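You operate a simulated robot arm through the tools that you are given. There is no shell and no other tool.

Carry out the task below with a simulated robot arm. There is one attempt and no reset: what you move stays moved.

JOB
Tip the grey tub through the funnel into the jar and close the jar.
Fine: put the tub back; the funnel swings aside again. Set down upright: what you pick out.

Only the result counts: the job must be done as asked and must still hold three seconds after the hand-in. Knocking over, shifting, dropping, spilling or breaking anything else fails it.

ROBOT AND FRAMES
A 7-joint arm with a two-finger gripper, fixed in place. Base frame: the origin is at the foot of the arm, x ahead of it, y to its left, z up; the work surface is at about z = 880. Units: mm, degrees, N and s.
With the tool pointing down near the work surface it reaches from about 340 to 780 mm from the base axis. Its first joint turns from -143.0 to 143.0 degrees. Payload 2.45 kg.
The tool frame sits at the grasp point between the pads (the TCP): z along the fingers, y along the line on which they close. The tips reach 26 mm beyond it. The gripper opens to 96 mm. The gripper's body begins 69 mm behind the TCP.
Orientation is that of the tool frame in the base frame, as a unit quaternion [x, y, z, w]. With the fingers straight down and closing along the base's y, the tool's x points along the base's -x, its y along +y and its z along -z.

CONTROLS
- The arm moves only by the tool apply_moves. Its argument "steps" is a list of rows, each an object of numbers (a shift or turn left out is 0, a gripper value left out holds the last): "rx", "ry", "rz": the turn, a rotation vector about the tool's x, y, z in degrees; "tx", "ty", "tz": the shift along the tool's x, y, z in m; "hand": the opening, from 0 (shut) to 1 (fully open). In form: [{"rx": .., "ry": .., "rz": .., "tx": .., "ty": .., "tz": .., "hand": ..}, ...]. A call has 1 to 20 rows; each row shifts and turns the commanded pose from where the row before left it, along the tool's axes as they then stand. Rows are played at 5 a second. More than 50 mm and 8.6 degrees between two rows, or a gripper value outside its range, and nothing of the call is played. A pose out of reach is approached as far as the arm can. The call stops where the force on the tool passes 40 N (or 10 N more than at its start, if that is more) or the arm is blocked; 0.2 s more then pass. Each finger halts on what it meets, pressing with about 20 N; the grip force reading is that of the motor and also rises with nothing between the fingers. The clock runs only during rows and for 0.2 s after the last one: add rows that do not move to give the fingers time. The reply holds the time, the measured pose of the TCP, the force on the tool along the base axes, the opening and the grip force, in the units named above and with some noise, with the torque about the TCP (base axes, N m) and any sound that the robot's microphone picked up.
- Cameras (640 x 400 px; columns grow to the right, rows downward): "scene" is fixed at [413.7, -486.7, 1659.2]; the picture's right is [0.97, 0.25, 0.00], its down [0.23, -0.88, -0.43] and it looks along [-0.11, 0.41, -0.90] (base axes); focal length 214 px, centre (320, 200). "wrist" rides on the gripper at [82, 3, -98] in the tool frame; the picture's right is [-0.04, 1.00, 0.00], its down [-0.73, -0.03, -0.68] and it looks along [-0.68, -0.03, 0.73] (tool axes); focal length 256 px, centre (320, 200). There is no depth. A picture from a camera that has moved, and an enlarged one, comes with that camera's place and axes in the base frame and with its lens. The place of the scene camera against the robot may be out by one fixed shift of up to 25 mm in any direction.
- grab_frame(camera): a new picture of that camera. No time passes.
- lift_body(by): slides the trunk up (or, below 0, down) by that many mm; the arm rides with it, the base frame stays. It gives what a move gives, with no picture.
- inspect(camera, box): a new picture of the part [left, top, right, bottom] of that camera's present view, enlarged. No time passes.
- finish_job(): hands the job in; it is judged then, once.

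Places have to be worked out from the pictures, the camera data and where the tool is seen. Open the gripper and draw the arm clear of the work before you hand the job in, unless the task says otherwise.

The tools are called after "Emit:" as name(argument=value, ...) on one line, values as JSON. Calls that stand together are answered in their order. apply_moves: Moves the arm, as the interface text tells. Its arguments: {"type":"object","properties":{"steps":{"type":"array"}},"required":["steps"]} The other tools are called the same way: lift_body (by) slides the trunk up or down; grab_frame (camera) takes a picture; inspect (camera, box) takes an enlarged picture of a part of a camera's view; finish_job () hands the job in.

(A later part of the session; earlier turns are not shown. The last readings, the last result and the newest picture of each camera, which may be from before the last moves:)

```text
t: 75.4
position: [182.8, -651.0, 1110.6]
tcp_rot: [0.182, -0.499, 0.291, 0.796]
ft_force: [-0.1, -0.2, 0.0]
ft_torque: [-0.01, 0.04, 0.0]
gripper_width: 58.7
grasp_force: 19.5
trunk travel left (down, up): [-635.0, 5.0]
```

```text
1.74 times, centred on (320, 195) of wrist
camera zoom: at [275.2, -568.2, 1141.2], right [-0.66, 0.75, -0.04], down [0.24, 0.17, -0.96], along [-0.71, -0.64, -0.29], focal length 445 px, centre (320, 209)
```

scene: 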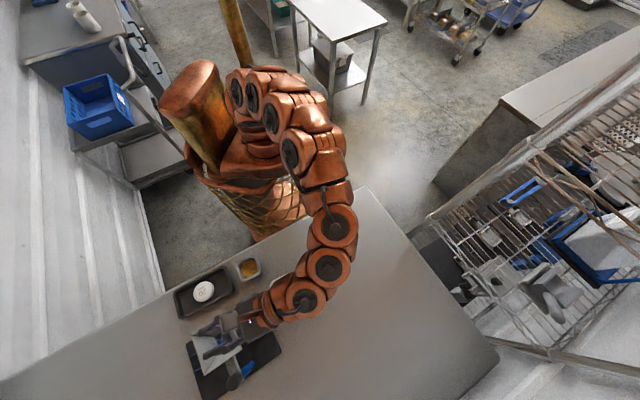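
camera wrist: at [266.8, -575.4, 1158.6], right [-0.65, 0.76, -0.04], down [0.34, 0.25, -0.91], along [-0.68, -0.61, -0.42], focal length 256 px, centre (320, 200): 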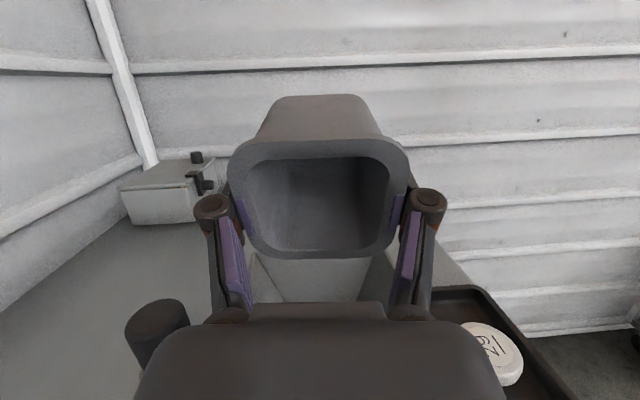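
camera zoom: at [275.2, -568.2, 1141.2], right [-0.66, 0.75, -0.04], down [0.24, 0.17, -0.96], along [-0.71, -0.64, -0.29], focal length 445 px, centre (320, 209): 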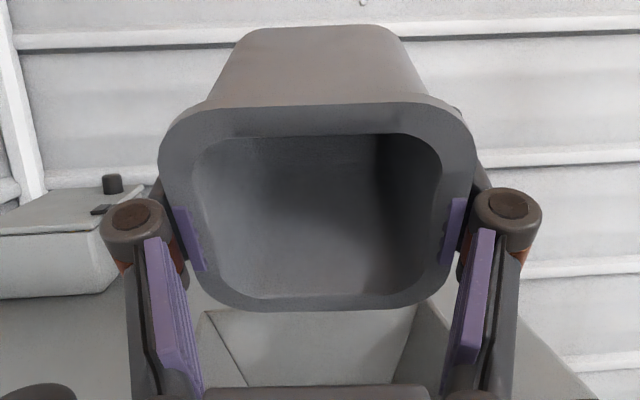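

Completely empty. I raise the tub clear of the funnel, move it back toward the robot side, then turn it upright.

Emit:
apply_moves(steps=[{"tx": 0.0159, "tz": 0.0074}, {"tx": 0.0158, "tz": 0.0074}, {"tx": 0.0068, "ty": 0.026, "tz": -0.0146}, {"tx": 0.0068, "ty": 0.026, "tz": -0.0146}, {"tx": 0.0069, "ty": 0.0261, "tz": -0.0147}, {"tx": 0}, {"ry": -8.2}, {"ry": -8.2}, {"ry": -8.2}, {"ry": -8.2}, {"ry": -8.2}, {"ry": -8.2}, {"ry": -8.2}, {"ry": -8.2}, {"ry": -8.2}, {"ry": -8.2}, {"ry": -8.2}, {"ry": -8.2}, {"ry": -8.2}, {"ry": -8.2}])

Emit:
grab_frame(camera="wrist")

Emit:
inspect(camera="scene", box=[160, 240, 340, 400])

```text
t: 79.6
position: [170.0, -559.8, 1145.2]
tcp_rot: [-0.344, 0.939, -0.003, -0.007]
ft_force: [0.5, 0.4, -0.5]
ft_torque: [-0.02, 0.0, 0.02]
gripper_width: 59.0
grasp_force: 20.0
trunk travel left (down, up): [-635.0, 5.0]
```

```text
taken
camera wrist: at [106.6, -608.4, 1244.1], right [-0.61, 0.79, 0.0], down [0.59, 0.46, 0.67], along [0.53, 0.41, -0.74], focal length 256 px, centre (320, 200)
```

wrist: 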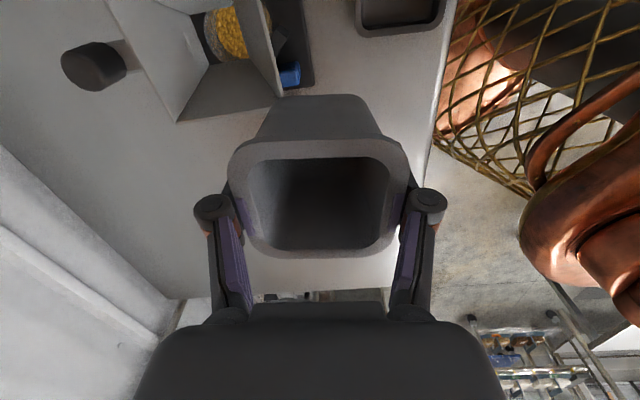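

```text
2.50 times, centred on (250, 320) of scene
camera zoom: at [413.7, -486.7, 1659.2], right [0.97, 0.25, 0.0], down [0.23, -0.88, -0.43], along [-0.11, 0.41, -0.9], focal length 536 px, centre (495, -100)
```

zoom: 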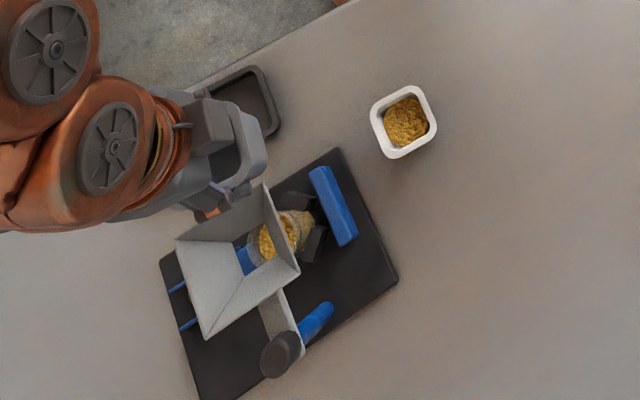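

The jar now holds the yellow grains and nothing was spilled. I carry the empty tub back over its old spot (157,-464) and lower it to just above the table.

Emit:
apply_moves(steps=[{"ry": -0.9}, {"tx": -0.0172, "ty": 0.0273}, {"tx": -0.0172, "ty": 0.0273}, {"tx": -0.0172, "ty": 0.0272}, {"tx": 0}, {"tz": 0.045}, {"tz": 0.045}, {"tz": 0.045}, {"tz": 0.045}, {"tz": 0.025}, {"tx": 0}])

Emit:
inspect(camera="scene", box=[200, 230, 320, 310])

```text
t: 82.0
position: [155.9, -463.5, 940.8]
tcp_rot: [-0.343, 0.939, -0.001, -0.001]
ft_force: [-0.1, 0.3, -0.1]
ft_torque: [0.0, 0.02, -0.01]
gripper_width: 59.0
grasp_force: 19.6
trunk travel left (down, up): [-635.0, 5.0]
```

```text
5.00 times, centred on (260, 270) of scene
camera zoom: at [413.7, -486.7, 1659.2], right [0.97, 0.25, 0.0], down [0.23, -0.88, -0.43], along [-0.11, 0.41, -0.9], focal length 1072 px, centre (620, -150)
```

zoom: 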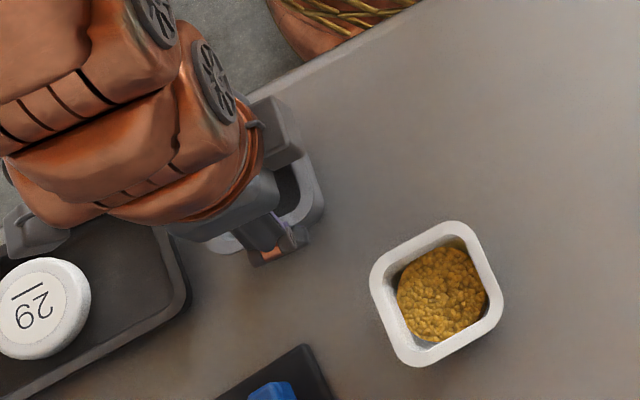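

I lower the last 16 mm gently, watching the force.

Emit:
apply_moves(steps=[{"tz": 0.006}, {"tz": 0.005}, {"tz": 0.003}, {"tz": 0.002}, {"tx": 0}])

```text
t: 83.2
position: [155.6, -463.1, 925.3]
tcp_rot: [-0.343, 0.939, 0.0, -0.001]
ft_force: [0.4, 0.4, 4.5]
ft_torque: [-0.04, -0.15, 0.0]
gripper_width: 59.0
grasp_force: 20.4
trunk travel left (down, up): [-635.0, 5.0]
```

The tub is touching down (4.5 N). I open and rise, then check it stands upright.

Emit:
apply_moves(steps=[{"hand": 0.66}, {"hand": 0.75}, {"hand": 0.9}, {"hand": 1.0}, {"tx": 0}, {"tz": -0.02}, {"tz": -0.04}, {"tz": -0.045}, {"tz": -0.045}, {"tx": 0}])

Emit:
grab_frame(camera="wrist")

Emit:
inspect(camera="scene", box=[160, 230, 340, 400])

```text
t: 85.4
position: [156.7, -465.7, 1074.3]
tcp_rot: [-0.344, 0.939, 0.0, 0.0]
ft_force: [-0.1, -0.4, -0.2]
ft_torque: [-0.02, 0.03, 0.03]
gripper_width: 95.9
grasp_force: 0.1
trunk travel left (down, up): [-635.0, 5.0]
```

```text
taken
camera wrist: at [91.2, -514.4, 1172.5], right [-0.61, 0.79, 0.0], down [0.58, 0.45, 0.68], along [0.54, 0.42, -0.73], focal length 256 px, centre (320, 200)
```

wrist: 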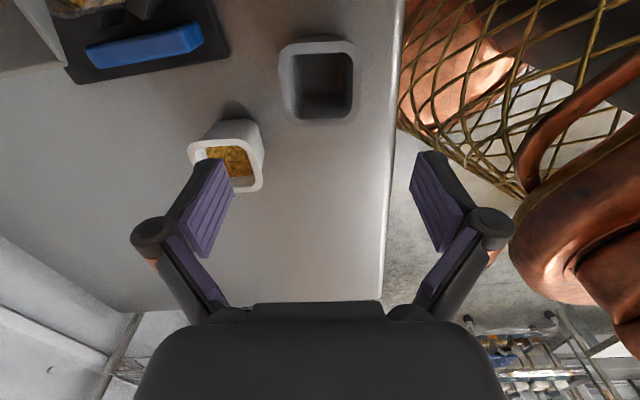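

```text
2.35 times, centred on (250, 315) of scene
camera zoom: at [413.7, -486.7, 1659.2], right [0.97, 0.25, 0.0], down [0.23, -0.88, -0.43], along [-0.11, 0.41, -0.9], focal length 505 px, centre (485, -71)
```

zoom: 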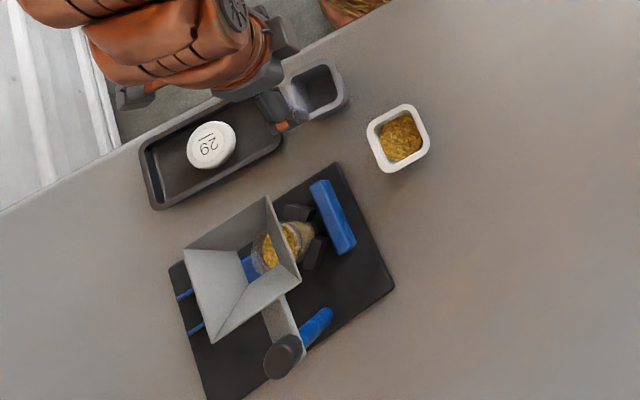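

The grey tub stands upright, empty, at its place. Now I swing the funnel aside: rise, turn the fingers to straddle its wall AB (normal ≈46.7°), and move over it at a safe height.

Emit:
apply_moves(steps=[{"tz": -0.049}, {"rz": 7.57, "hand": 0.33}, {"rz": 7.57}, {"rz": 7.57}, {"rz": 7.57}, {"rz": 7.57}, {"rz": 7.57}, {"rz": 7.57}, {"rz": 7.57}, {"rz": 7.57}, {"rz": 7.57}, {"rz": 7.57}, {"tx": -0.0293, "ty": -0.0303}, {"tx": -0.0293, "ty": -0.0303}, {"tx": -0.0293, "ty": -0.0303}, {"tx": -0.0293, "ty": -0.0303}, {"tx": -0.0293, "ty": -0.0303}, {"tx": 0}])

Emit:
inspect(camera="wrist", box=[200, 20, 460, 240])

```text
t: 89.2
position: [163.2, -673.9, 1123.5]
tcp_rot: [0.365, 0.931, -0.001, -0.001]
ft_force: [1.6, 0.8, 0.4]
ft_torque: [-0.04, 0.15, 0.01]
gripper_width: 31.7
grasp_force: 0.1
trunk travel left (down, up): [-635.0, 5.0]
```

```text
1.82 times, centred on (330, 130) of wrist
camera zoom: at [105.7, -614.7, 1221.1], right [0.71, 0.71, 0.0], down [0.52, -0.52, 0.68], along [0.48, -0.48, -0.73], focal length 465 px, centre (302, 327)
```

zoom: 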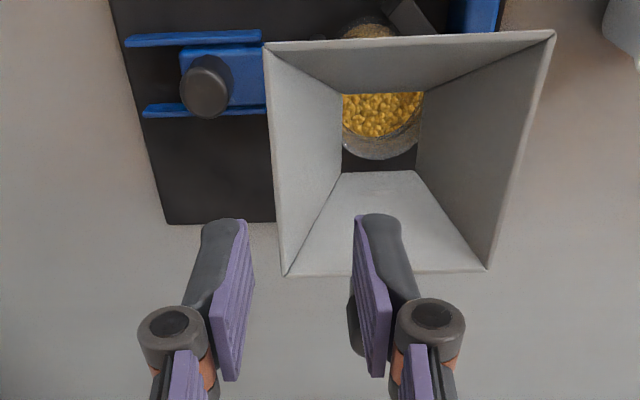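

The jar below is visibly filled with grains. The fingers are placed either side of wall AB; I descend so the tips are ~18 mm below the rim.

Emit:
apply_moves(steps=[{"tz": 0.033}, {"tz": 0.0335}, {"tx": 0}])

Emit:
inspect(camera="wrist", box=[200, 40, 460, 260])

```text
t: 90.0
position: [160.7, -674.6, 1054.9]
tcp_rot: [0.368, 0.93, -0.001, 0.0]
ft_force: [0.1, 0.3, 0.9]
ft_torque: [0.0, 0.03, -0.02]
gripper_width: 31.6
grasp_force: 0.2
trunk travel left (down, up): [-635.0, 5.0]
```

```text
1.82 times, centred on (330, 150) of wrist
camera zoom: at [102.4, -615.9, 1153.6], right [0.71, 0.7, 0.0], down [0.52, -0.52, 0.68], along [0.48, -0.48, -0.73], focal length 465 px, centre (302, 291)
```

zoom: 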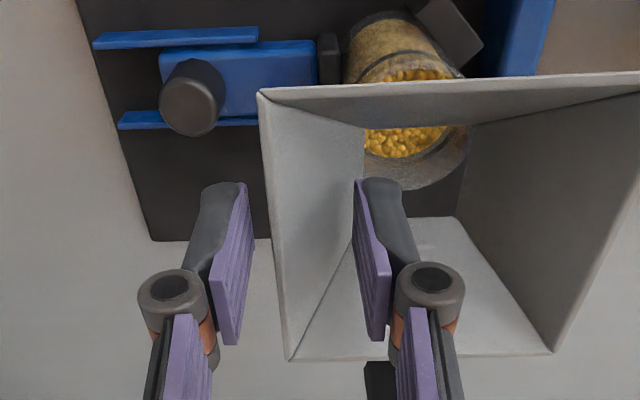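

One finger is outside and one inside wall AB. I now swing the funnel back clockwise about the post, 5° per step, first 30°.

Emit:
apply_moves(steps=[{"ty": 0.005}, {"tx": 0.0027, "ty": 0.0079, "rz": 5}, {"tx": 0.0027, "ty": 0.0079, "rz": 5}, {"tx": 0.0027, "ty": 0.0079, "rz": 5}, {"tx": 0.0027, "ty": 0.0079, "rz": 5}, {"tx": 0.0027, "ty": 0.0079, "rz": 5}, {"tx": 0.0027, "ty": 0.0079, "rz": 5}, {"tx": 0}])

Emit:
inspect(camera="wrist", box=[200, 40, 460, 260])

```text
t: 91.8
position: [192.6, -631.1, 1056.6]
tcp_rot: [0.596, 0.803, -0.001, 0.0]
ft_force: [-0.5, 0.5, 0.2]
ft_torque: [0.0, 0.0, 0.02]
gripper_width: 31.6
grasp_force: 0.0
trunk travel left (down, up): [-635.0, 5.0]
```

```text
1.82 times, centred on (330, 150) of wrist
camera zoom: at [171.9, -551.5, 1154.6], right [0.97, 0.25, 0.0], down [0.19, -0.71, 0.68], along [0.17, -0.66, -0.73], focal length 465 px, centre (302, 291)
```

zoom: 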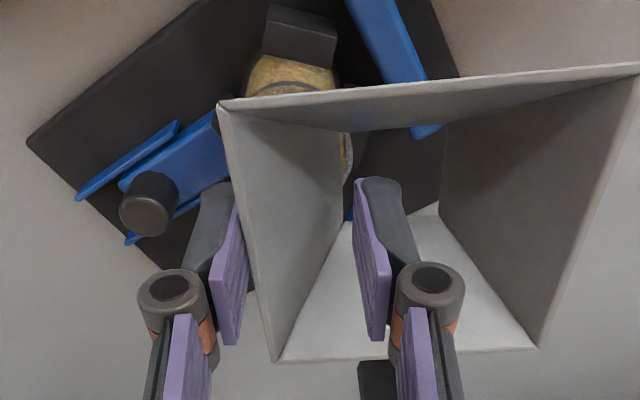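

The funnel follows smoothly with no noticeable force. I continue another 60°.

Emit:
apply_moves(steps=[{"tx": 0.0027, "ty": 0.0079, "rz": 5}, {"tx": 0.0027, "ty": 0.0079, "rz": 5}, {"tx": 0.0027, "ty": 0.0079, "rz": 5}, {"tx": 0.0027, "ty": 0.0079, "rz": 5}, {"tx": 0.0027, "ty": 0.0079, "rz": 5}, {"tx": 0.0027, "ty": 0.0079, "rz": 5}, {"tx": 0.0027, "ty": 0.0079, "rz": 5}, {"tx": 0.0027, "ty": 0.0079, "rz": 5}, {"tx": 0.0027, "ty": 0.0079, "rz": 5}, {"tx": 0.0027, "ty": 0.0079, "rz": 5}, {"tx": 0.0027, "ty": 0.0079, "rz": 5}, {"tx": 0.0027, "ty": 0.0079, "rz": 5}, {"tx": 0}])

Emit:
inspect(camera="wrist", box=[200, 40, 460, 260])

Emit:
inspect(camera="scene", box=[160, 230, 340, 400])

```text
t: 94.6
position: [286.8, -619.1, 1056.9]
tcp_rot: [0.917, 0.399, -0.001, 0.0]
ft_force: [0.9, -0.3, -0.2]
ft_torque: [0.0, -0.01, 0.03]
gripper_width: 31.6
grasp_force: 0.1
trunk travel left (down, up): [-635.0, 5.0]
```

```text
1.82 times, centred on (330, 150) of wrist
camera zoom: at [345.7, -559.9, 1154.9], right [0.7, -0.71, 0.0], down [-0.52, -0.52, 0.68], along [-0.48, -0.48, -0.73], focal length 465 px, centre (302, 291)
```

zoom: 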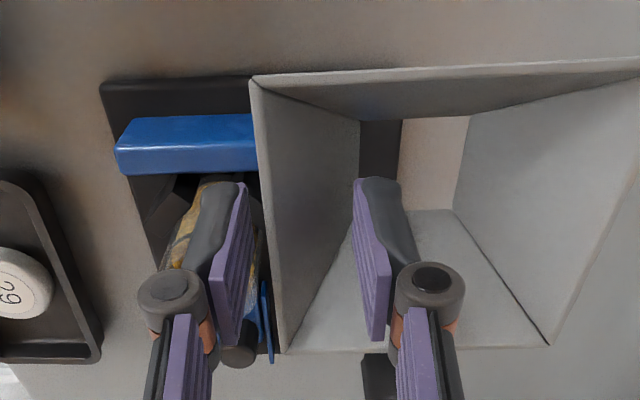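

```text
2.35 times, centred on (250, 315) of scene
camera zoom: at [413.7, -486.7, 1659.2], right [0.97, 0.25, 0.0], down [0.23, -0.88, -0.43], along [-0.11, 0.41, -0.9], focal length 505 px, centre (485, -71)
```

zoom: 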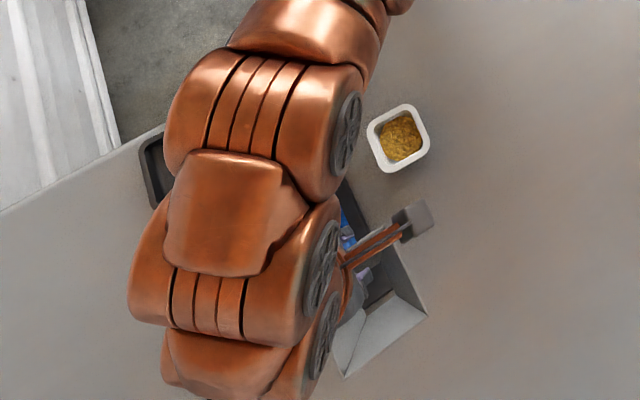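

The funnel is back at its original aside position (corners B(313,-577), A(251,-644) as at the start). I lift out and check that it stays.

Emit:
apply_moves(steps=[{"tx": 0}, {"tz": -0.02}, {"tz": -0.045}, {"tx": 0}])

Emit:
grab_frame(camera="wrist")

```text
t: 95.6
position: [287.5, -619.0, 1122.0]
tcp_rot: [0.918, 0.397, 0.0, 0.0]
ft_force: [0.2, 0.4, 0.5]
ft_torque: [-0.01, -0.07, 0.02]
gripper_width: 31.6
grasp_force: 0.1
trunk travel left (down, up): [-635.0, 5.0]
```

```text
taken
camera wrist: at [344.9, -559.6, 1219.6], right [0.7, -0.71, 0.0], down [-0.52, -0.51, 0.68], along [-0.48, -0.48, -0.73], focal length 256 px, centre (320, 200)
```

wrist: 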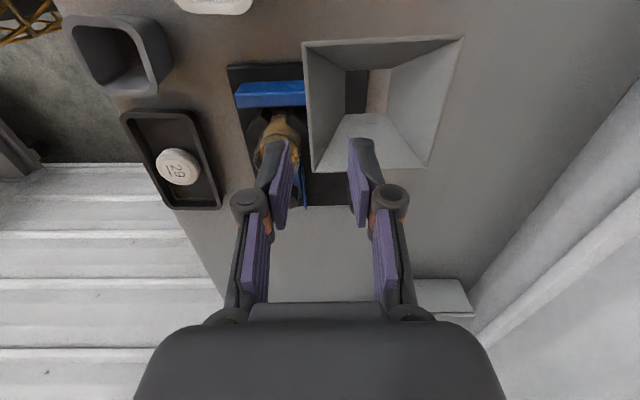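

The funnel is aside and stays there. Next the lid: I turn the fingers to the tray's long axis (46°), open them, and move above the lid at ≈(30,-567).

Emit:
apply_moves(steps=[{"rz": -7.42}, {"rz": -7.42}, {"rz": -7.42}, {"rz": -7.42}, {"rz": -7.42}, {"rz": -7.42}, {"rz": -7.42}, {"rz": -7.42}, {"rz": -7.42}, {"rz": -7.42}, {"rz": -7.42}, {"rz": -7.42, "hand": 0.92}, {"tx": 0.0368, "ty": -0.02353}, {"tx": 0.0368, "ty": -0.02353}, {"tx": 0.0368, "ty": -0.02353}, {"tx": 0.0368, "ty": -0.02353}, {"tx": 0.0368, "ty": -0.02353}, {"tx": 0.0368, "ty": -0.02353}, {"tz": 0.042}, {"tx": 0}])

Emit:
grab_frame(camera="wrist")

Emit:
inspect(camera="wrist", box=[230, 20, 410, 190])

```text
t: 99.8
position: [29.6, -565.4, 1079.2]
tcp_rot: [0.376, 0.927, -0.001, -0.001]
ft_force: [-0.1, -0.5, 0.1]
ft_torque: [0.03, 0.0, 0.03]
gripper_width: 88.4
grasp_force: 0.0
trunk travel left (down, up): [-635.0, 5.0]
```

```text
taken
camera wrist: at [-26.6, -505.5, 1177.3], right [0.72, 0.69, 0.0], down [0.51, -0.53, 0.68], along [0.47, -0.49, -0.73], focal length 256 px, centre (320, 200)
```

wrist: 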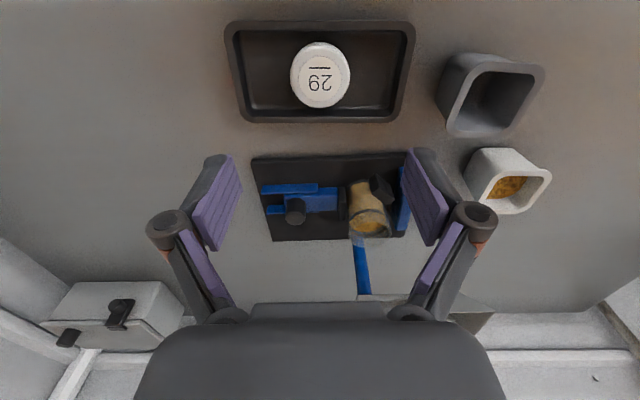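

```text
2.35 times, centred on (320, 105) of wrist
camera zoom: at [-26.6, -505.5, 1177.3], right [0.72, 0.69, 0.0], down [0.51, -0.53, 0.68], along [0.47, -0.49, -0.73], focal length 602 px, centre (320, 424)
```

zoom: 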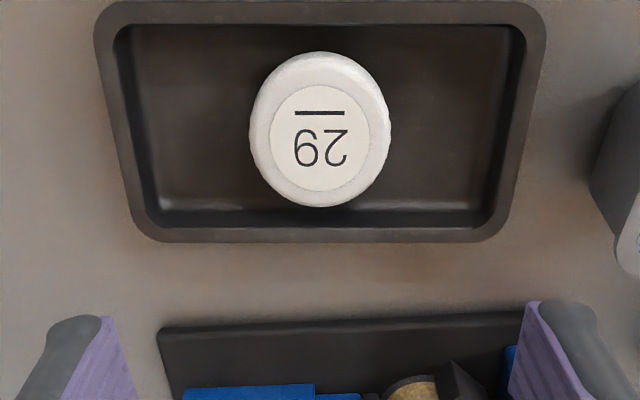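

The tray is square to the fingers. Intersecting two views puts the lid's top centre at ≈(31.6,-567.5,911), Ø60. I correct by 3 mm and descend to z≈960 for a final look.

Emit:
apply_moves(steps=[{"tx": -0.0029, "tz": 0.04}, {"tz": 0.04}, {"tz": 0.039}, {"tx": 0}])

Emit:
grab_frame(camera="wrist")

Emit:
inspect(camera="wrist", box=[200, 60, 440, 230])

```text
t: 100.8
position: [33.2, -566.6, 961.2]
tcp_rot: [0.375, 0.927, -0.001, 0.0]
ft_force: [0.9, -0.7, 0.1]
ft_torque: [0.01, 0.02, -0.03]
gripper_width: 88.2
grasp_force: 0.0
trunk travel left (down, up): [-635.0, 5.0]
```

```text
taken
camera wrist: at [-23.6, -507.5, 1059.0], right [0.72, 0.69, 0.0], down [0.51, -0.53, 0.68], along [0.47, -0.49, -0.73], focal length 256 px, centre (320, 200)
```

wrist: 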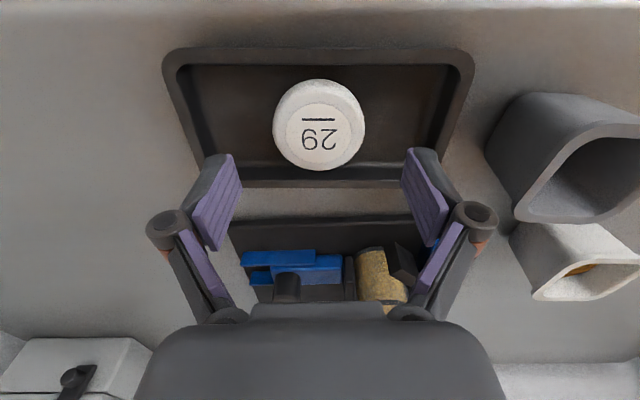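

```text
2.35 times, centred on (320, 145) of wrist
camera zoom: at [-23.6, -507.5, 1059.0], right [0.72, 0.69, 0.0], down [0.51, -0.53, 0.68], along [0.47, -0.49, -0.73], focal length 602 px, centre (320, 329)
```

zoom: 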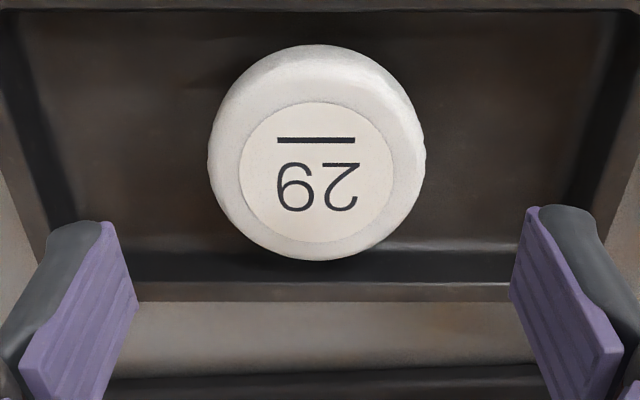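

Lid top refined to ≈(31.6,-567,909.5). I descend carefully to TCP ≈919 (tips ≈893), watching for contact.

Emit:
apply_moves(steps=[{"tz": 0.02}, {"tz": 0.012}, {"tz": 0.006}, {"tz": 0.003}, {"tx": 0}])

Emit:
grab_frame(camera="wrist")

```text
t: 102.0
position: [33.6, -568.6, 919.5]
tcp_rot: [0.375, 0.927, -0.001, 0.0]
ft_force: [0.2, -0.2, -0.7]
ft_torque: [0.05, -0.01, 0.02]
gripper_width: 88.6
grasp_force: 0.0
trunk travel left (down, up): [-635.0, 5.0]
```

```text
taken
camera wrist: at [-23.6, -507.8, 1017.6], right [0.72, 0.69, 0.0], down [0.51, -0.53, 0.68], along [0.47, -0.49, -0.73], focal length 256 px, centre (320, 200)
```

wrist: 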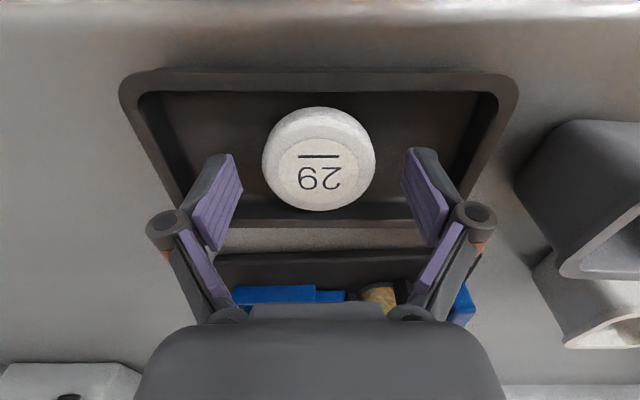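

No contact; the lid centre looks ≈3 mm toward the camera side of the TCP. I shift 3 mm and close on the lid.

Emit:
apply_moves(steps=[{"tx": 0.003}, {"hand": 0.8}, {"hand": 0.72}, {"hand": 0.66}, {"hand": 0.6}, {"hand": 0.5}, {"tx": 0}, {"tx": 0}])

Emit:
grab_frame(camera="wrist")

Emit:
inspect(camera="wrist", box=[220, 80, 420, 250])

```text
t: 103.8
position: [30.7, -566.7, 921.0]
tcp_rot: [0.375, 0.927, -0.001, 0.0]
ft_force: [-0.1, 0.3, 3.8]
ft_torque: [0.03, 0.01, -0.02]
gripper_width: 58.4
grasp_force: 20.0
trunk travel left (down, up): [-635.0, 5.0]
```

```text
taken
camera wrist: at [-25.7, -505.5, 1017.8], right [0.72, 0.69, 0.0], down [0.51, -0.53, 0.68], along [0.47, -0.49, -0.73], focal length 256 px, centre (320, 200)
```

wrist: 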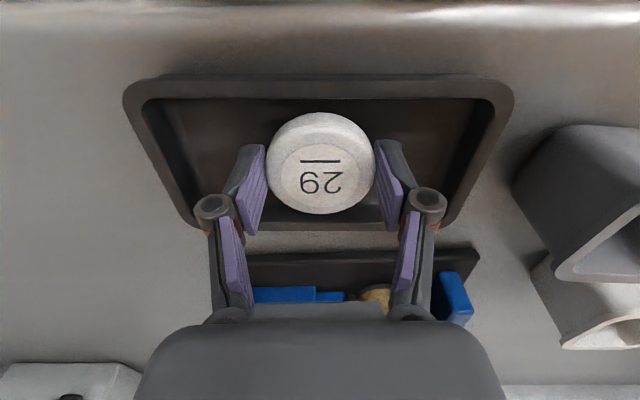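

```text
2.35 times, centred on (320, 165) of wrist
camera zoom: at [-25.7, -505.5, 1017.8], right [0.72, 0.69, 0.0], down [0.51, -0.53, 0.68], along [0.47, -0.49, -0.73], focal length 602 px, centre (320, 282)
```

zoom: 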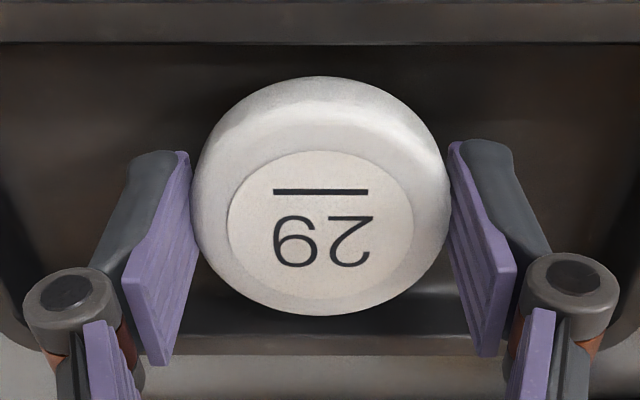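

The lid is gripped (58.4 mm, 20 N). I lift gently and check.

Emit:
apply_moves(steps=[{"tz": -0.005}, {"tz": -0.01}, {"tz": -0.02}, {"tx": 0}])

Emit:
inspect(camera="wrist", box=[220, 80, 420, 250])

```text
t: 104.8
position: [31.4, -566.9, 954.2]
tcp_rot: [0.374, 0.927, 0.0, 0.0]
ft_force: [0.5, -1.1, -0.4]
ft_torque: [0.0, 0.02, 0.02]
gripper_width: 58.0
grasp_force: 19.9
trunk travel left (down, up): [-635.0, 5.0]
```

```text
2.35 times, centred on (320, 165) of wrist
camera zoom: at [-25.3, -505.8, 1052.5], right [0.72, 0.69, 0.0], down [0.51, -0.53, 0.68], along [0.47, -0.49, -0.73], focal length 602 px, centre (320, 282)
```

zoom: 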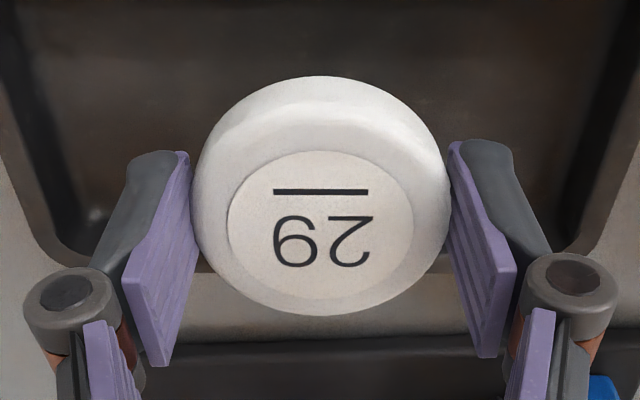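

The lid is held level. I raise it and carry it to about 120 mm above the jar, where the wrist camera can still see the jar mouth beyond the lid.

Emit:
apply_moves(steps=[{"tz": -0.046}, {"tz": -0.046}, {"tz": -0.046}, {"tx": -0.0327, "ty": 0.01126}, {"tx": -0.0327, "ty": 0.01126}, {"tx": -0.0327, "ty": 0.01126}, {"tx": -0.0327, "ty": 0.01126}, {"tx": -0.0327, "ty": 0.01126}, {"tx": 0}, {"tx": 0}])

Emit:
grab_frame(camera="wrist")

Emit:
inspect(camera="wrist", box=[250, 40, 390, 160])

```text
t: 107.0
position: [186.6, -638.1, 1093.5]
tcp_rot: [0.376, 0.927, 0.001, -0.001]
ft_force: [0.3, 0.7, -0.1]
ft_torque: [-0.02, -0.04, 0.01]
gripper_width: 58.4
grasp_force: 20.5
trunk travel left (down, up): [-635.0, 5.0]
```

```text
taken
camera wrist: at [131.2, -579.0, 1191.1], right [0.72, 0.69, 0.0], down [0.51, -0.53, 0.68], along [0.47, -0.49, -0.73], focal length 256 px, centre (320, 200)
```

wrist: 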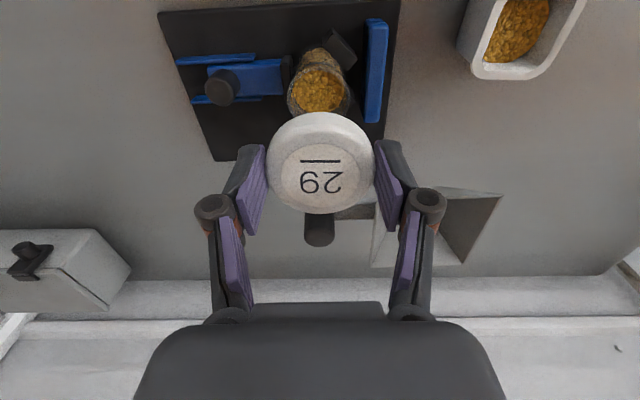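

```text
3.33 times, centred on (320, 100) of wrist
camera zoom: at [131.2, -579.0, 1191.1], right [0.72, 0.69, 0.0], down [0.51, -0.53, 0.68], along [0.47, -0.49, -0.73], focal length 853 px, centre (320, 533)
```

zoom: 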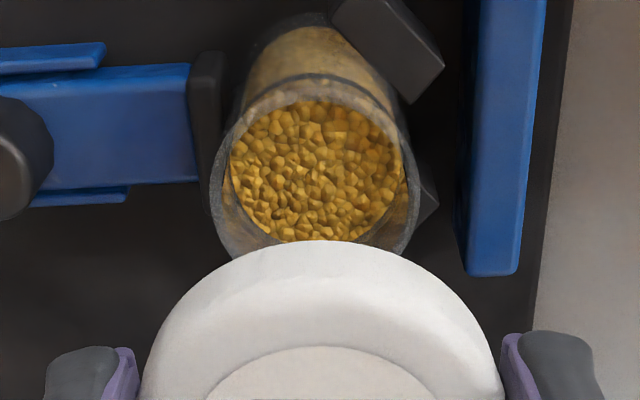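

I zoom in tightly on the jar mouth to measure its offset from the lid axis.

Emit:
inspect(camera="wrist", box=[275, 50, 365, 120])

Emit:
inspect(camera="wrist", box=[255, 100, 385, 225])

```text
5.71 times, centred on (320, 85) of wrist
camera zoom: at [131.2, -579.0, 1191.1], right [0.72, 0.69, 0.0], down [0.51, -0.53, 0.68], along [0.47, -0.49, -0.73], focal length 1463 px, centre (320, 857)
```

zoom: 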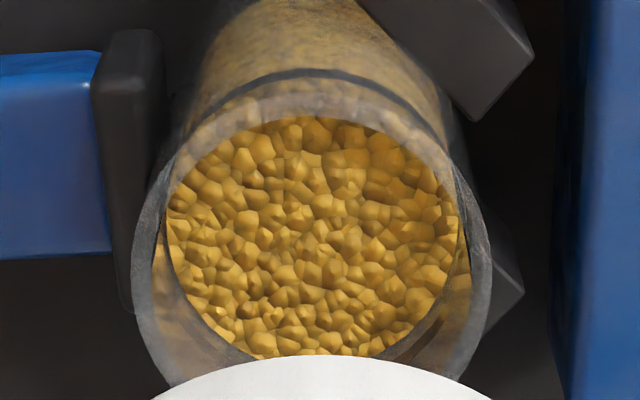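

```text
3.20 times, centred on (320, 162) of wrist
camera zoom: at [131.2, -579.0, 1191.1], right [0.72, 0.69, 0.0], down [0.51, -0.53, 0.68], along [0.47, -0.49, -0.73], focal length 819 px, centre (320, 320)
```

zoom: 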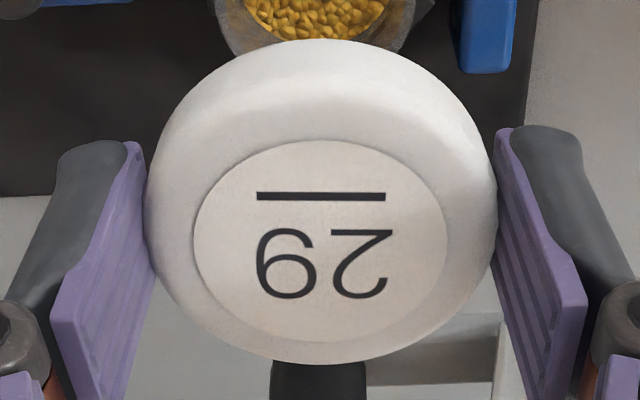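

Measured in the tool frame: jar centre ≈(-5.9,-1.4) and lid centre ≈(-3.7,-0.2), so I shift ≈(-2.2,-1.2) mm, then descend to leave the lid ≈15 mm above the jar rim for another look.

Emit:
apply_moves(steps=[{"tx": -0.0022, "ty": -0.0012}, {"tz": 0.03}, {"tz": 0.03}, {"tz": 0.014}, {"tx": 0}])

Emit:
grab_frame(camera="wrist")

Emit:
inspect(camera="wrist", box=[255, 80, 385, 225])

Emit:
inspect(camera="scene", box=[200, 290, 290, 370])

```text
t: 108.2
position: [188.1, -642.5, 1018.4]
tcp_rot: [0.375, 0.927, -0.001, -0.001]
ft_force: [0.2, 0.6, -1.0]
ft_torque: [0.01, -0.01, 0.02]
gripper_width: 58.4
grasp_force: 19.8
trunk travel left (down, up): [-635.0, 5.0]
```

```text
taken
camera wrist: at [131.1, -581.8, 1116.2], right [0.72, 0.69, 0.0], down [0.51, -0.53, 0.68], along [0.47, -0.49, -0.73], focal length 256 px, centre (320, 200)
```

wrist: 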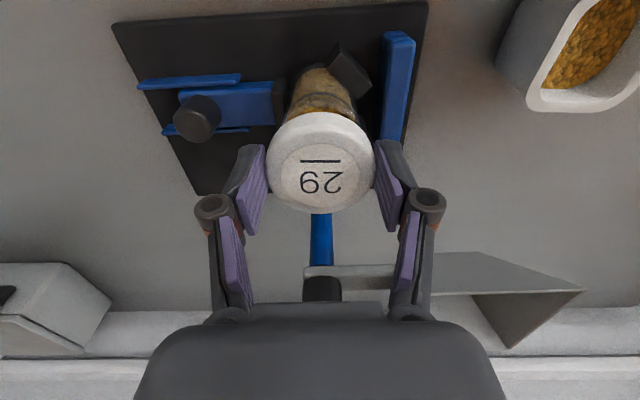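

```text
2.76 times, centred on (320, 152) of wrist
camera zoom: at [131.1, -581.8, 1116.2], right [0.72, 0.69, 0.0], down [0.51, -0.53, 0.68], along [0.47, -0.49, -0.73], focal length 706 px, centre (320, 331)
```

zoom: 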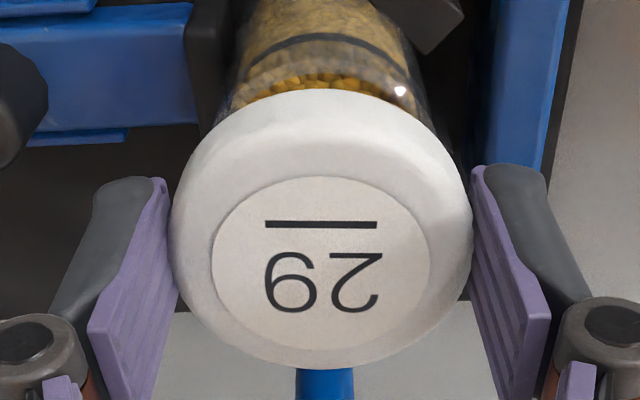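

```text
5.00 times, centred on (245, 330) of scene
camera zoom: at [413.7, -486.7, 1659.2], right [0.97, 0.25, 0.0], down [0.23, -0.88, -0.43], along [-0.11, 0.41, -0.9], focal length 1072 px, centre (695, -450)
```

zoom: 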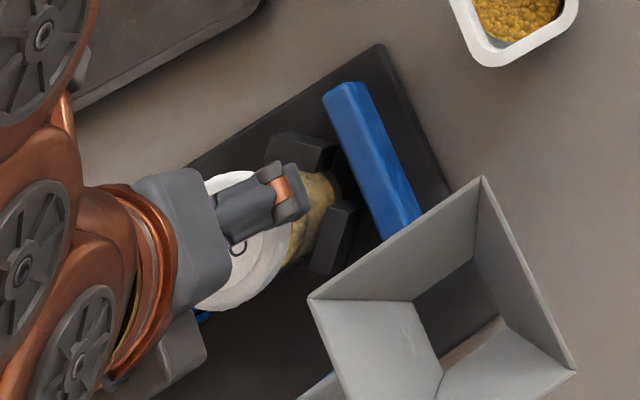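

I zoom on the jar neck just beyond the lid to check the lateral alignment.

Emit:
inspect(camera="wrist", box=[280, 55, 370, 125])

```text
5.71 times, centred on (325, 90) of wrist
camera zoom: at [131.1, -581.8, 1116.2], right [0.72, 0.69, 0.0], down [0.51, -0.53, 0.68], along [0.47, -0.49, -0.73], focal length 1463 px, centre (291, 829)
```

zoom: 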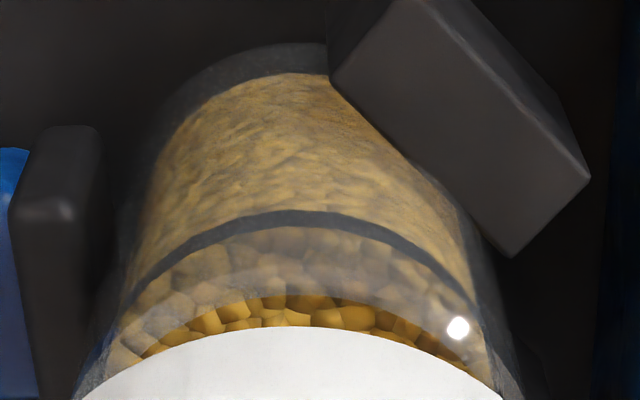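

Lid and jar now agree within about half a millimetre in both directions. I lower slowly in small steps, watching for where contact begins.

Emit:
apply_moves(steps=[{"tz": 0.006}, {"tz": 0.005}, {"tz": 0.004}, {"tx": 0}])

Emit:
apply_moves(steps=[{"tz": 0.002}, {"tz": 0.002}, {"tx": 0}])

Emit:
apply_moves(steps=[{"tz": 0.002}, {"tz": 0.002}, {"tx": 0}])

```text
t: 109.2
position: [187.1, -641.2, 1003.5]
tcp_rot: [0.375, 0.927, -0.001, 0.001]
ft_force: [-0.2, -0.6, 0.4]
ft_torque: [-0.01, 0.01, 0.0]
gripper_width: 58.4
grasp_force: 20.2
trunk travel left (down, up): [-635.0, 5.0]
```

```text
t: 110.0
position: [188.5, -641.1, 1001.0]
tcp_rot: [0.375, 0.927, -0.001, -0.001]
ft_force: [-0.7, -0.6, 4.5]
ft_torque: [0.02, -0.03, 0.02]
gripper_width: 58.6
grasp_force: 19.8
trunk travel left (down, up): [-635.0, 5.0]
```

```text
t: 110.8
position: [187.9, -641.9, 997.8]
tcp_rot: [0.375, 0.927, -0.002, 0.0]
ft_force: [-0.6, -4.0, 18.8]
ft_torque: [-0.15, 0.04, -0.01]
gripper_width: 58.5
grasp_force: 20.1
trunk travel left (down, up): [-635.0, 5.0]
```

Contact began at TCP ≈1000.5 and the reaction is centred and even (≈19 N), so the lid sits squarely on the jar's thread/rim. The clamp holding the jar suggests a screw lid; I ease off a little and try turning clockwise (seen from above) with light pressure.

Emit:
apply_moves(steps=[{"tz": -0.0012}, {"tx": 0}])

Emit:
apply_moves(steps=[{"rz": 6}, {"rz": 6}, {"rz": 6}, {"rz": 6}, {"tx": 0}])

Emit:
inspect(camera="wrist", box=[230, 60, 410, 225])

```text
t: 111.4
position: [188.3, -642.6, 996.7]
tcp_rot: [0.375, 0.927, -0.002, 0.0]
ft_force: [0.5, -7.2, 10.9]
ft_torque: [-0.32, -0.01, -0.02]
gripper_width: 58.6
grasp_force: 20.1
trunk travel left (down, up): [-635.0, 5.0]
```

```text
t: 112.6
position: [187.7, -641.3, 997.1]
tcp_rot: [0.56, 0.829, -0.001, -0.001]
ft_force: [2.6, 4.2, 2.5]
ft_torque: [0.11, -0.08, -0.03]
gripper_width: 58.6
grasp_force: 19.9
trunk travel left (down, up): [-635.0, 5.0]
```

```text
2.42 times, centred on (320, 142) of wrist
camera zoom: at [161.2, -563.2, 1094.9], right [0.94, 0.34, 0.0], down [0.25, -0.69, 0.68], along [0.23, -0.64, -0.73], focal length 621 px, centre (320, 339)
```

zoom: 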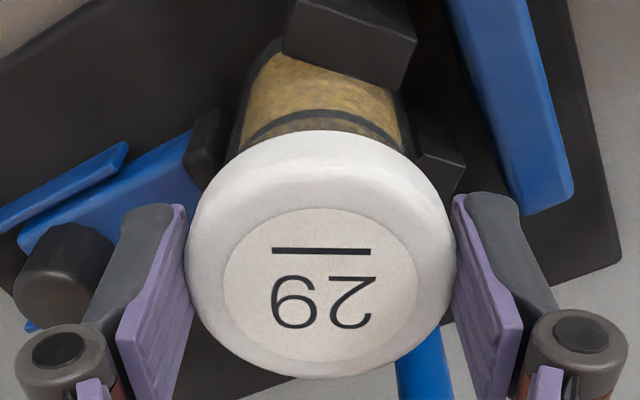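

The lateral forces show I turned about the TCP rather than the lid's centre (which sits ≈3.7 mm off along tool x). I shift to relax those side forces before turning further.

Emit:
apply_moves(steps=[{"tx": 0.0004, "ty": 0.0008}, {"tx": 0}, {"tx": 0}])

Emit:
apply_moves(steps=[{"tx": 0}, {"tx": 0}])

```text
t: 113.4
position: [189.1, -641.1, 996.8]
tcp_rot: [0.56, 0.828, -0.001, -0.001]
ft_force: [2.1, -0.4, 2.4]
ft_torque: [0.0, -0.05, -0.01]
gripper_width: 58.5
grasp_force: 20.1
trunk travel left (down, up): [-635.0, 5.0]
```

```text
t: 114.0
position: [188.0, -641.0, 996.3]
tcp_rot: [0.56, 0.828, -0.001, -0.001]
ft_force: [1.1, -0.3, 0.1]
ft_torque: [-0.02, -0.07, 0.0]
gripper_width: 58.5
grasp_force: 20.1
trunk travel left (down, up): [-635.0, 5.0]
```

Side forces are gone. I press lightly (1.5 mm) to see the stiffness and then turn further about the lid's own centre.

Emit:
apply_moves(steps=[{"tz": 0.0015}, {"tx": 0}, {"tx": 0}])

Emit:
apply_moves(steps=[{"ty": 0.0004, "rz": 6}, {"ty": 0.0004, "rz": 6}, {"ty": 0.0004, "rz": 6}, {"ty": 0.0004, "rz": 6}, {"tx": 0}])

```text
t: 114.8
position: [188.9, -641.3, 996.3]
tcp_rot: [0.56, 0.829, -0.002, 0.0]
ft_force: [2.8, -2.0, 14.8]
ft_torque: [-0.05, -0.07, -0.02]
gripper_width: 58.5
grasp_force: 19.3
trunk travel left (down, up): [-635.0, 5.0]
```

```text
t: 116.0
position: [189.5, -640.2, 995.4]
tcp_rot: [0.721, 0.693, -0.001, -0.001]
ft_force: [-0.4, -1.4, 5.9]
ft_torque: [-0.09, 0.03, 0.0]
gripper_width: 58.6
grasp_force: 19.8
trunk travel left (down, up): [-635.0, 5.0]
```

Turning again relaxed the axial force (14.8→5.9 N), which suggests the lid is winding down. I check the lid's position in the grip.

Emit:
inspect(camera="wrist", box=[255, 100, 385, 225])

Emit:
inspect(camera="wrist", box=[270, 50, 370, 130])

```text
3.20 times, centred on (320, 162) of wrist
camera zoom: at [196.1, -558.2, 1093.3], right [1.0, -0.08, 0.0], down [-0.06, -0.73, 0.68], along [-0.05, -0.68, -0.73], focal length 819 px, centre (320, 320)
```

zoom: 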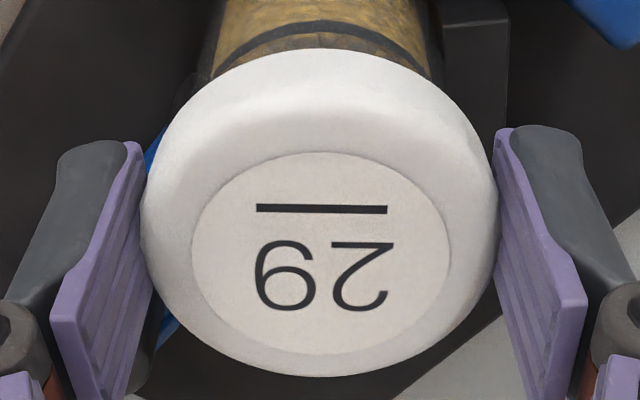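

```text
5.00 times, centred on (320, 90) of wrist
camera zoom: at [196.1, -558.2, 1093.3], right [1.0, -0.08, 0.0], down [-0.06, -0.73, 0.68], along [-0.05, -0.68, -0.73], focal length 1280 px, centre (320, 750)
```

zoom: 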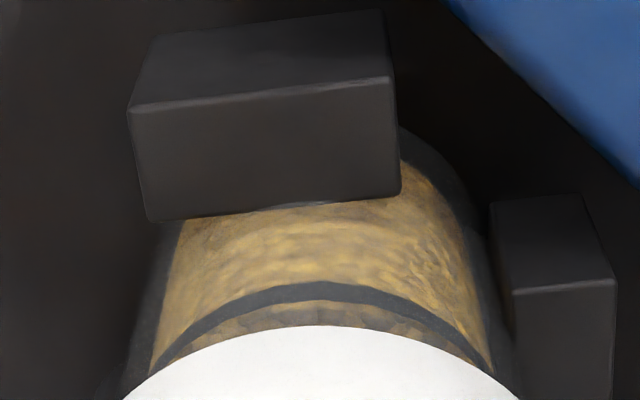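

The lid's lower edge is right at the jar rim (z≈971). I continue turning clockwise about its centre with a slight downward feed to see whether it advances.

Emit:
apply_moves(steps=[{"ty": 0.0004, "rz": 6, "tz": 0.0003}, {"ty": 0.0004, "rz": 6, "tz": 0.0003}, {"ty": 0.0004, "rz": 6, "tz": 0.0003}, {"ty": 0.0004, "rz": 6, "tz": 0.0003}, {"tx": 0}])

Emit:
apply_moves(steps=[{"ty": 0.0004, "rz": 6, "tz": 0.0003}, {"ty": 0.0004, "rz": 6, "tz": 0.0003}, {"ty": 0.0004, "rz": 6, "tz": 0.0003}, {"ty": 0.0004, "rz": 6, "tz": 0.0003}, {"tx": 0}])

```text
t: 117.2
position: [190.6, -641.1, 995.3]
tcp_rot: [0.849, 0.529, 0.0, 0.0]
ft_force: [-3.3, -1.6, 13.4]
ft_torque: [-0.07, 0.13, -0.04]
gripper_width: 58.4
grasp_force: 19.9
trunk travel left (down, up): [-635.0, 5.0]
```

```text
t: 118.4
position: [192.9, -641.4, 995.0]
tcp_rot: [0.94, 0.341, 0.0, 0.001]
ft_force: [-9.3, 0.2, 17.4]
ft_torque: [0.1, 0.27, -0.01]
gripper_width: 58.9
grasp_force: 20.5
trunk travel left (down, up): [-635.0, 5.0]
```

The side force now says I over-compensated. Let me look at the lid in the grip and the gap to the jar's collar band before deciding.

Emit:
inspect(camera="wrist", box=[255, 100, 385, 225])

Emit:
inspect(camera="wrist", box=[270, 50, 370, 130])

Emit:
grab_frame(camera="wrist")

```text
3.20 times, centred on (320, 162) of wrist
camera zoom: at [256.6, -590.5, 1092.0], right [0.61, -0.79, 0.0], down [-0.58, -0.45, 0.68], along [-0.54, -0.42, -0.73], focal length 819 px, centre (320, 320)
```

zoom: 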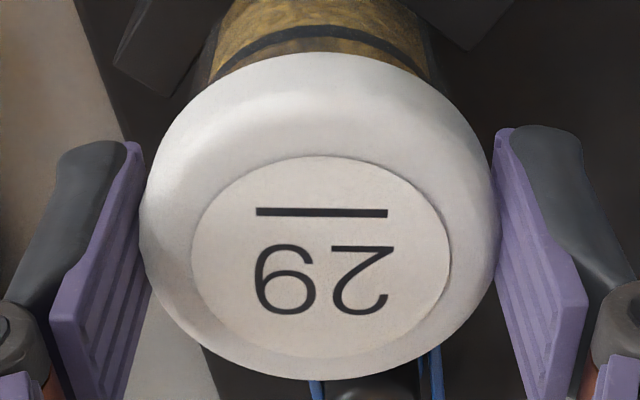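

```text
5.00 times, centred on (320, 90) of wrist
camera zoom: at [256.6, -590.5, 1092.0], right [0.61, -0.79, 0.0], down [-0.58, -0.45, 0.68], along [-0.54, -0.42, -0.73], focal length 1280 px, centre (320, 750)
```

zoom: 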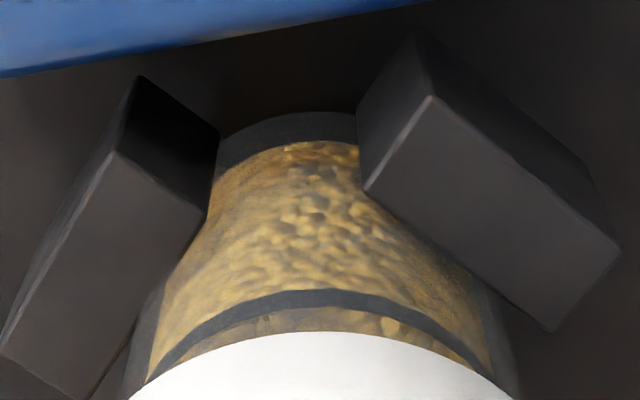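

```text
taken
camera wrist: at [256.6, -590.5, 1092.0], right [0.61, -0.79, 0.0], down [-0.58, -0.45, 0.68], along [-0.54, -0.42, -0.73], focal length 256 px, centre (320, 200)
```

wrist: 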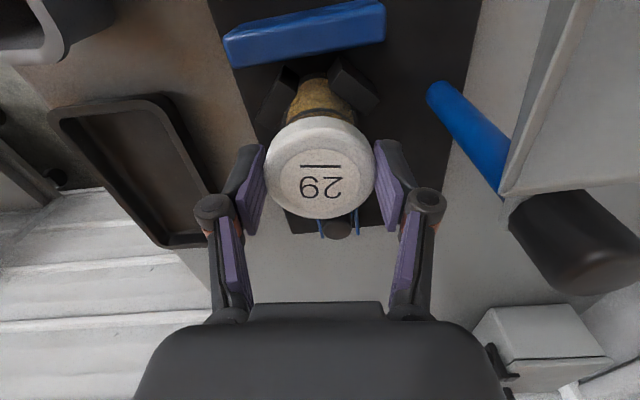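

The lid turns with the gripper but stays level with its edge exactly on the jar rim: 96° of turning has not lowered it, it only slid up in the pads, so it likely wants a firm press from above. I relax the side force, release the lid on the rim, and rise to look.

Emit:
apply_moves(steps=[{"tx": -0.0005, "ty": -0.0004, "tz": -0.0012}, {"tx": 0}, {"tx": 0}])

```text
t: 119.2
position: [192.4, -640.9, 994.1]
tcp_rot: [0.94, 0.341, -0.001, 0.001]
ft_force: [-5.4, 1.0, 3.5]
ft_torque: [0.02, 0.18, -0.01]
gripper_width: 58.2
grasp_force: 19.9
trunk travel left (down, up): [-635.0, 5.0]
```

Side load without much axial load means the skirt is already captured around the rim, so it may well be a thread. I relieve the side force and continue turning clockwise with only a tiny feed; if it is winding on, the axial force should stay low.

Emit:
apply_moves(steps=[{"tx": -0.0006, "ty": -0.0005}, {"tx": 0}, {"ty": 0.0003, "rz": 6, "tz": 7e-05}, {"ty": 0.0003, "rz": 6, "tz": 7e-05}, {"ty": 0.0003, "rz": 6, "tz": 7e-05}, {"ty": 0.0003, "rz": 6, "tz": 7e-05}, {"ty": 0.0003, "rz": 6, "tz": 7e-05}, {"ty": 0.0003, "rz": 6, "tz": 7e-05}, {"tx": 0}])

Emit:
apply_moves(steps=[{"tx": 0}, {"tx": 0}])

```text
t: 121.2
position: [191.5, -644.7, 992.6]
tcp_rot: [0.999, 0.033, 0.0, 0.001]
ft_force: [-0.6, -9.7, 0.8]
ft_torque: [-0.35, 0.0, 0.44]
gripper_width: 58.3
grasp_force: 20.0
trunk travel left (down, up): [-635.0, 5.0]
```

```text
t: 121.8
position: [192.3, -644.9, 994.6]
tcp_rot: [0.999, 0.033, 0.0, 0.001]
ft_force: [-1.3, -11.7, 1.6]
ft_torque: [-0.3, 0.07, 0.26]
gripper_width: 58.4
grasp_force: 19.8
trunk travel left (down, up): [-635.0, 5.0]
```

A twisting resistance of ≈0.4 N·m has appeared. I check the lid's orientation and height now.

Emit:
grab_frame(camera="wrist")

Emit:
inspect(camera="wrist", box=[255, 80, 385, 225])

Emit:
inspect(camera="scene", box=[200, 290, 290, 370])

```text
taken
camera wrist: at [273.2, -640.7, 1091.3], right [0.03, -1.0, 0.0], down [-0.73, -0.02, 0.68], along [-0.68, -0.02, -0.73], focal length 256 px, centre (320, 200)
```

wrist: 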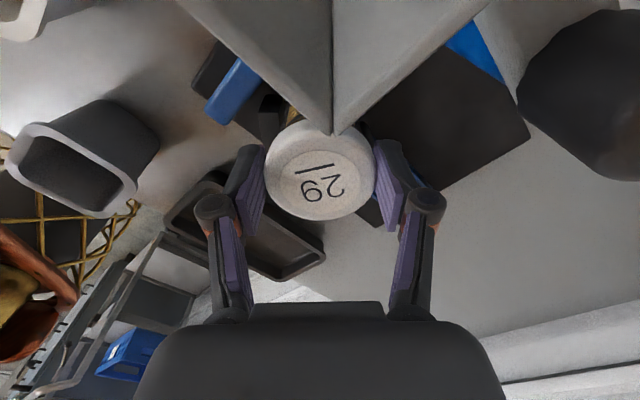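

```text
2.76 times, centred on (320, 152) of wrist
camera zoom: at [273.2, -640.7, 1091.3], right [0.03, -1.0, 0.0], down [-0.73, -0.02, 0.68], along [-0.68, -0.02, -0.73], focal length 706 px, centre (320, 331)
```

zoom: 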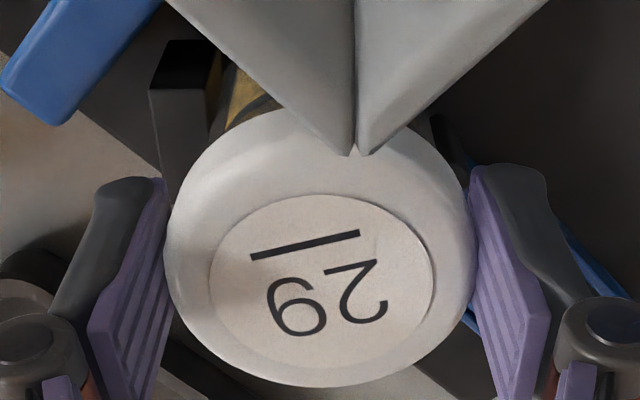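

```text
5.00 times, centred on (245, 330) of scene
camera zoom: at [413.7, -486.7, 1659.2], right [0.97, 0.25, 0.0], down [0.23, -0.88, -0.43], along [-0.11, 0.41, -0.9], focal length 1072 px, centre (695, -450)
```

zoom: 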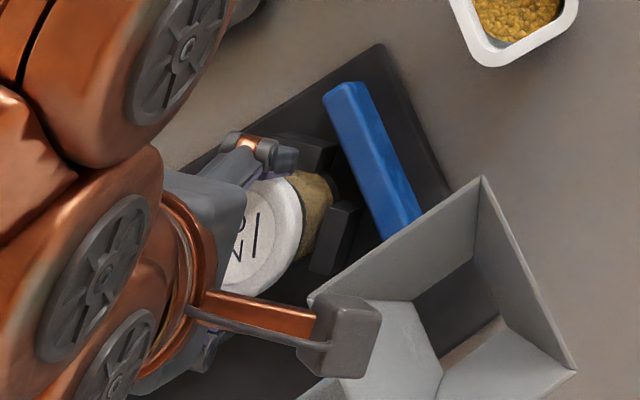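

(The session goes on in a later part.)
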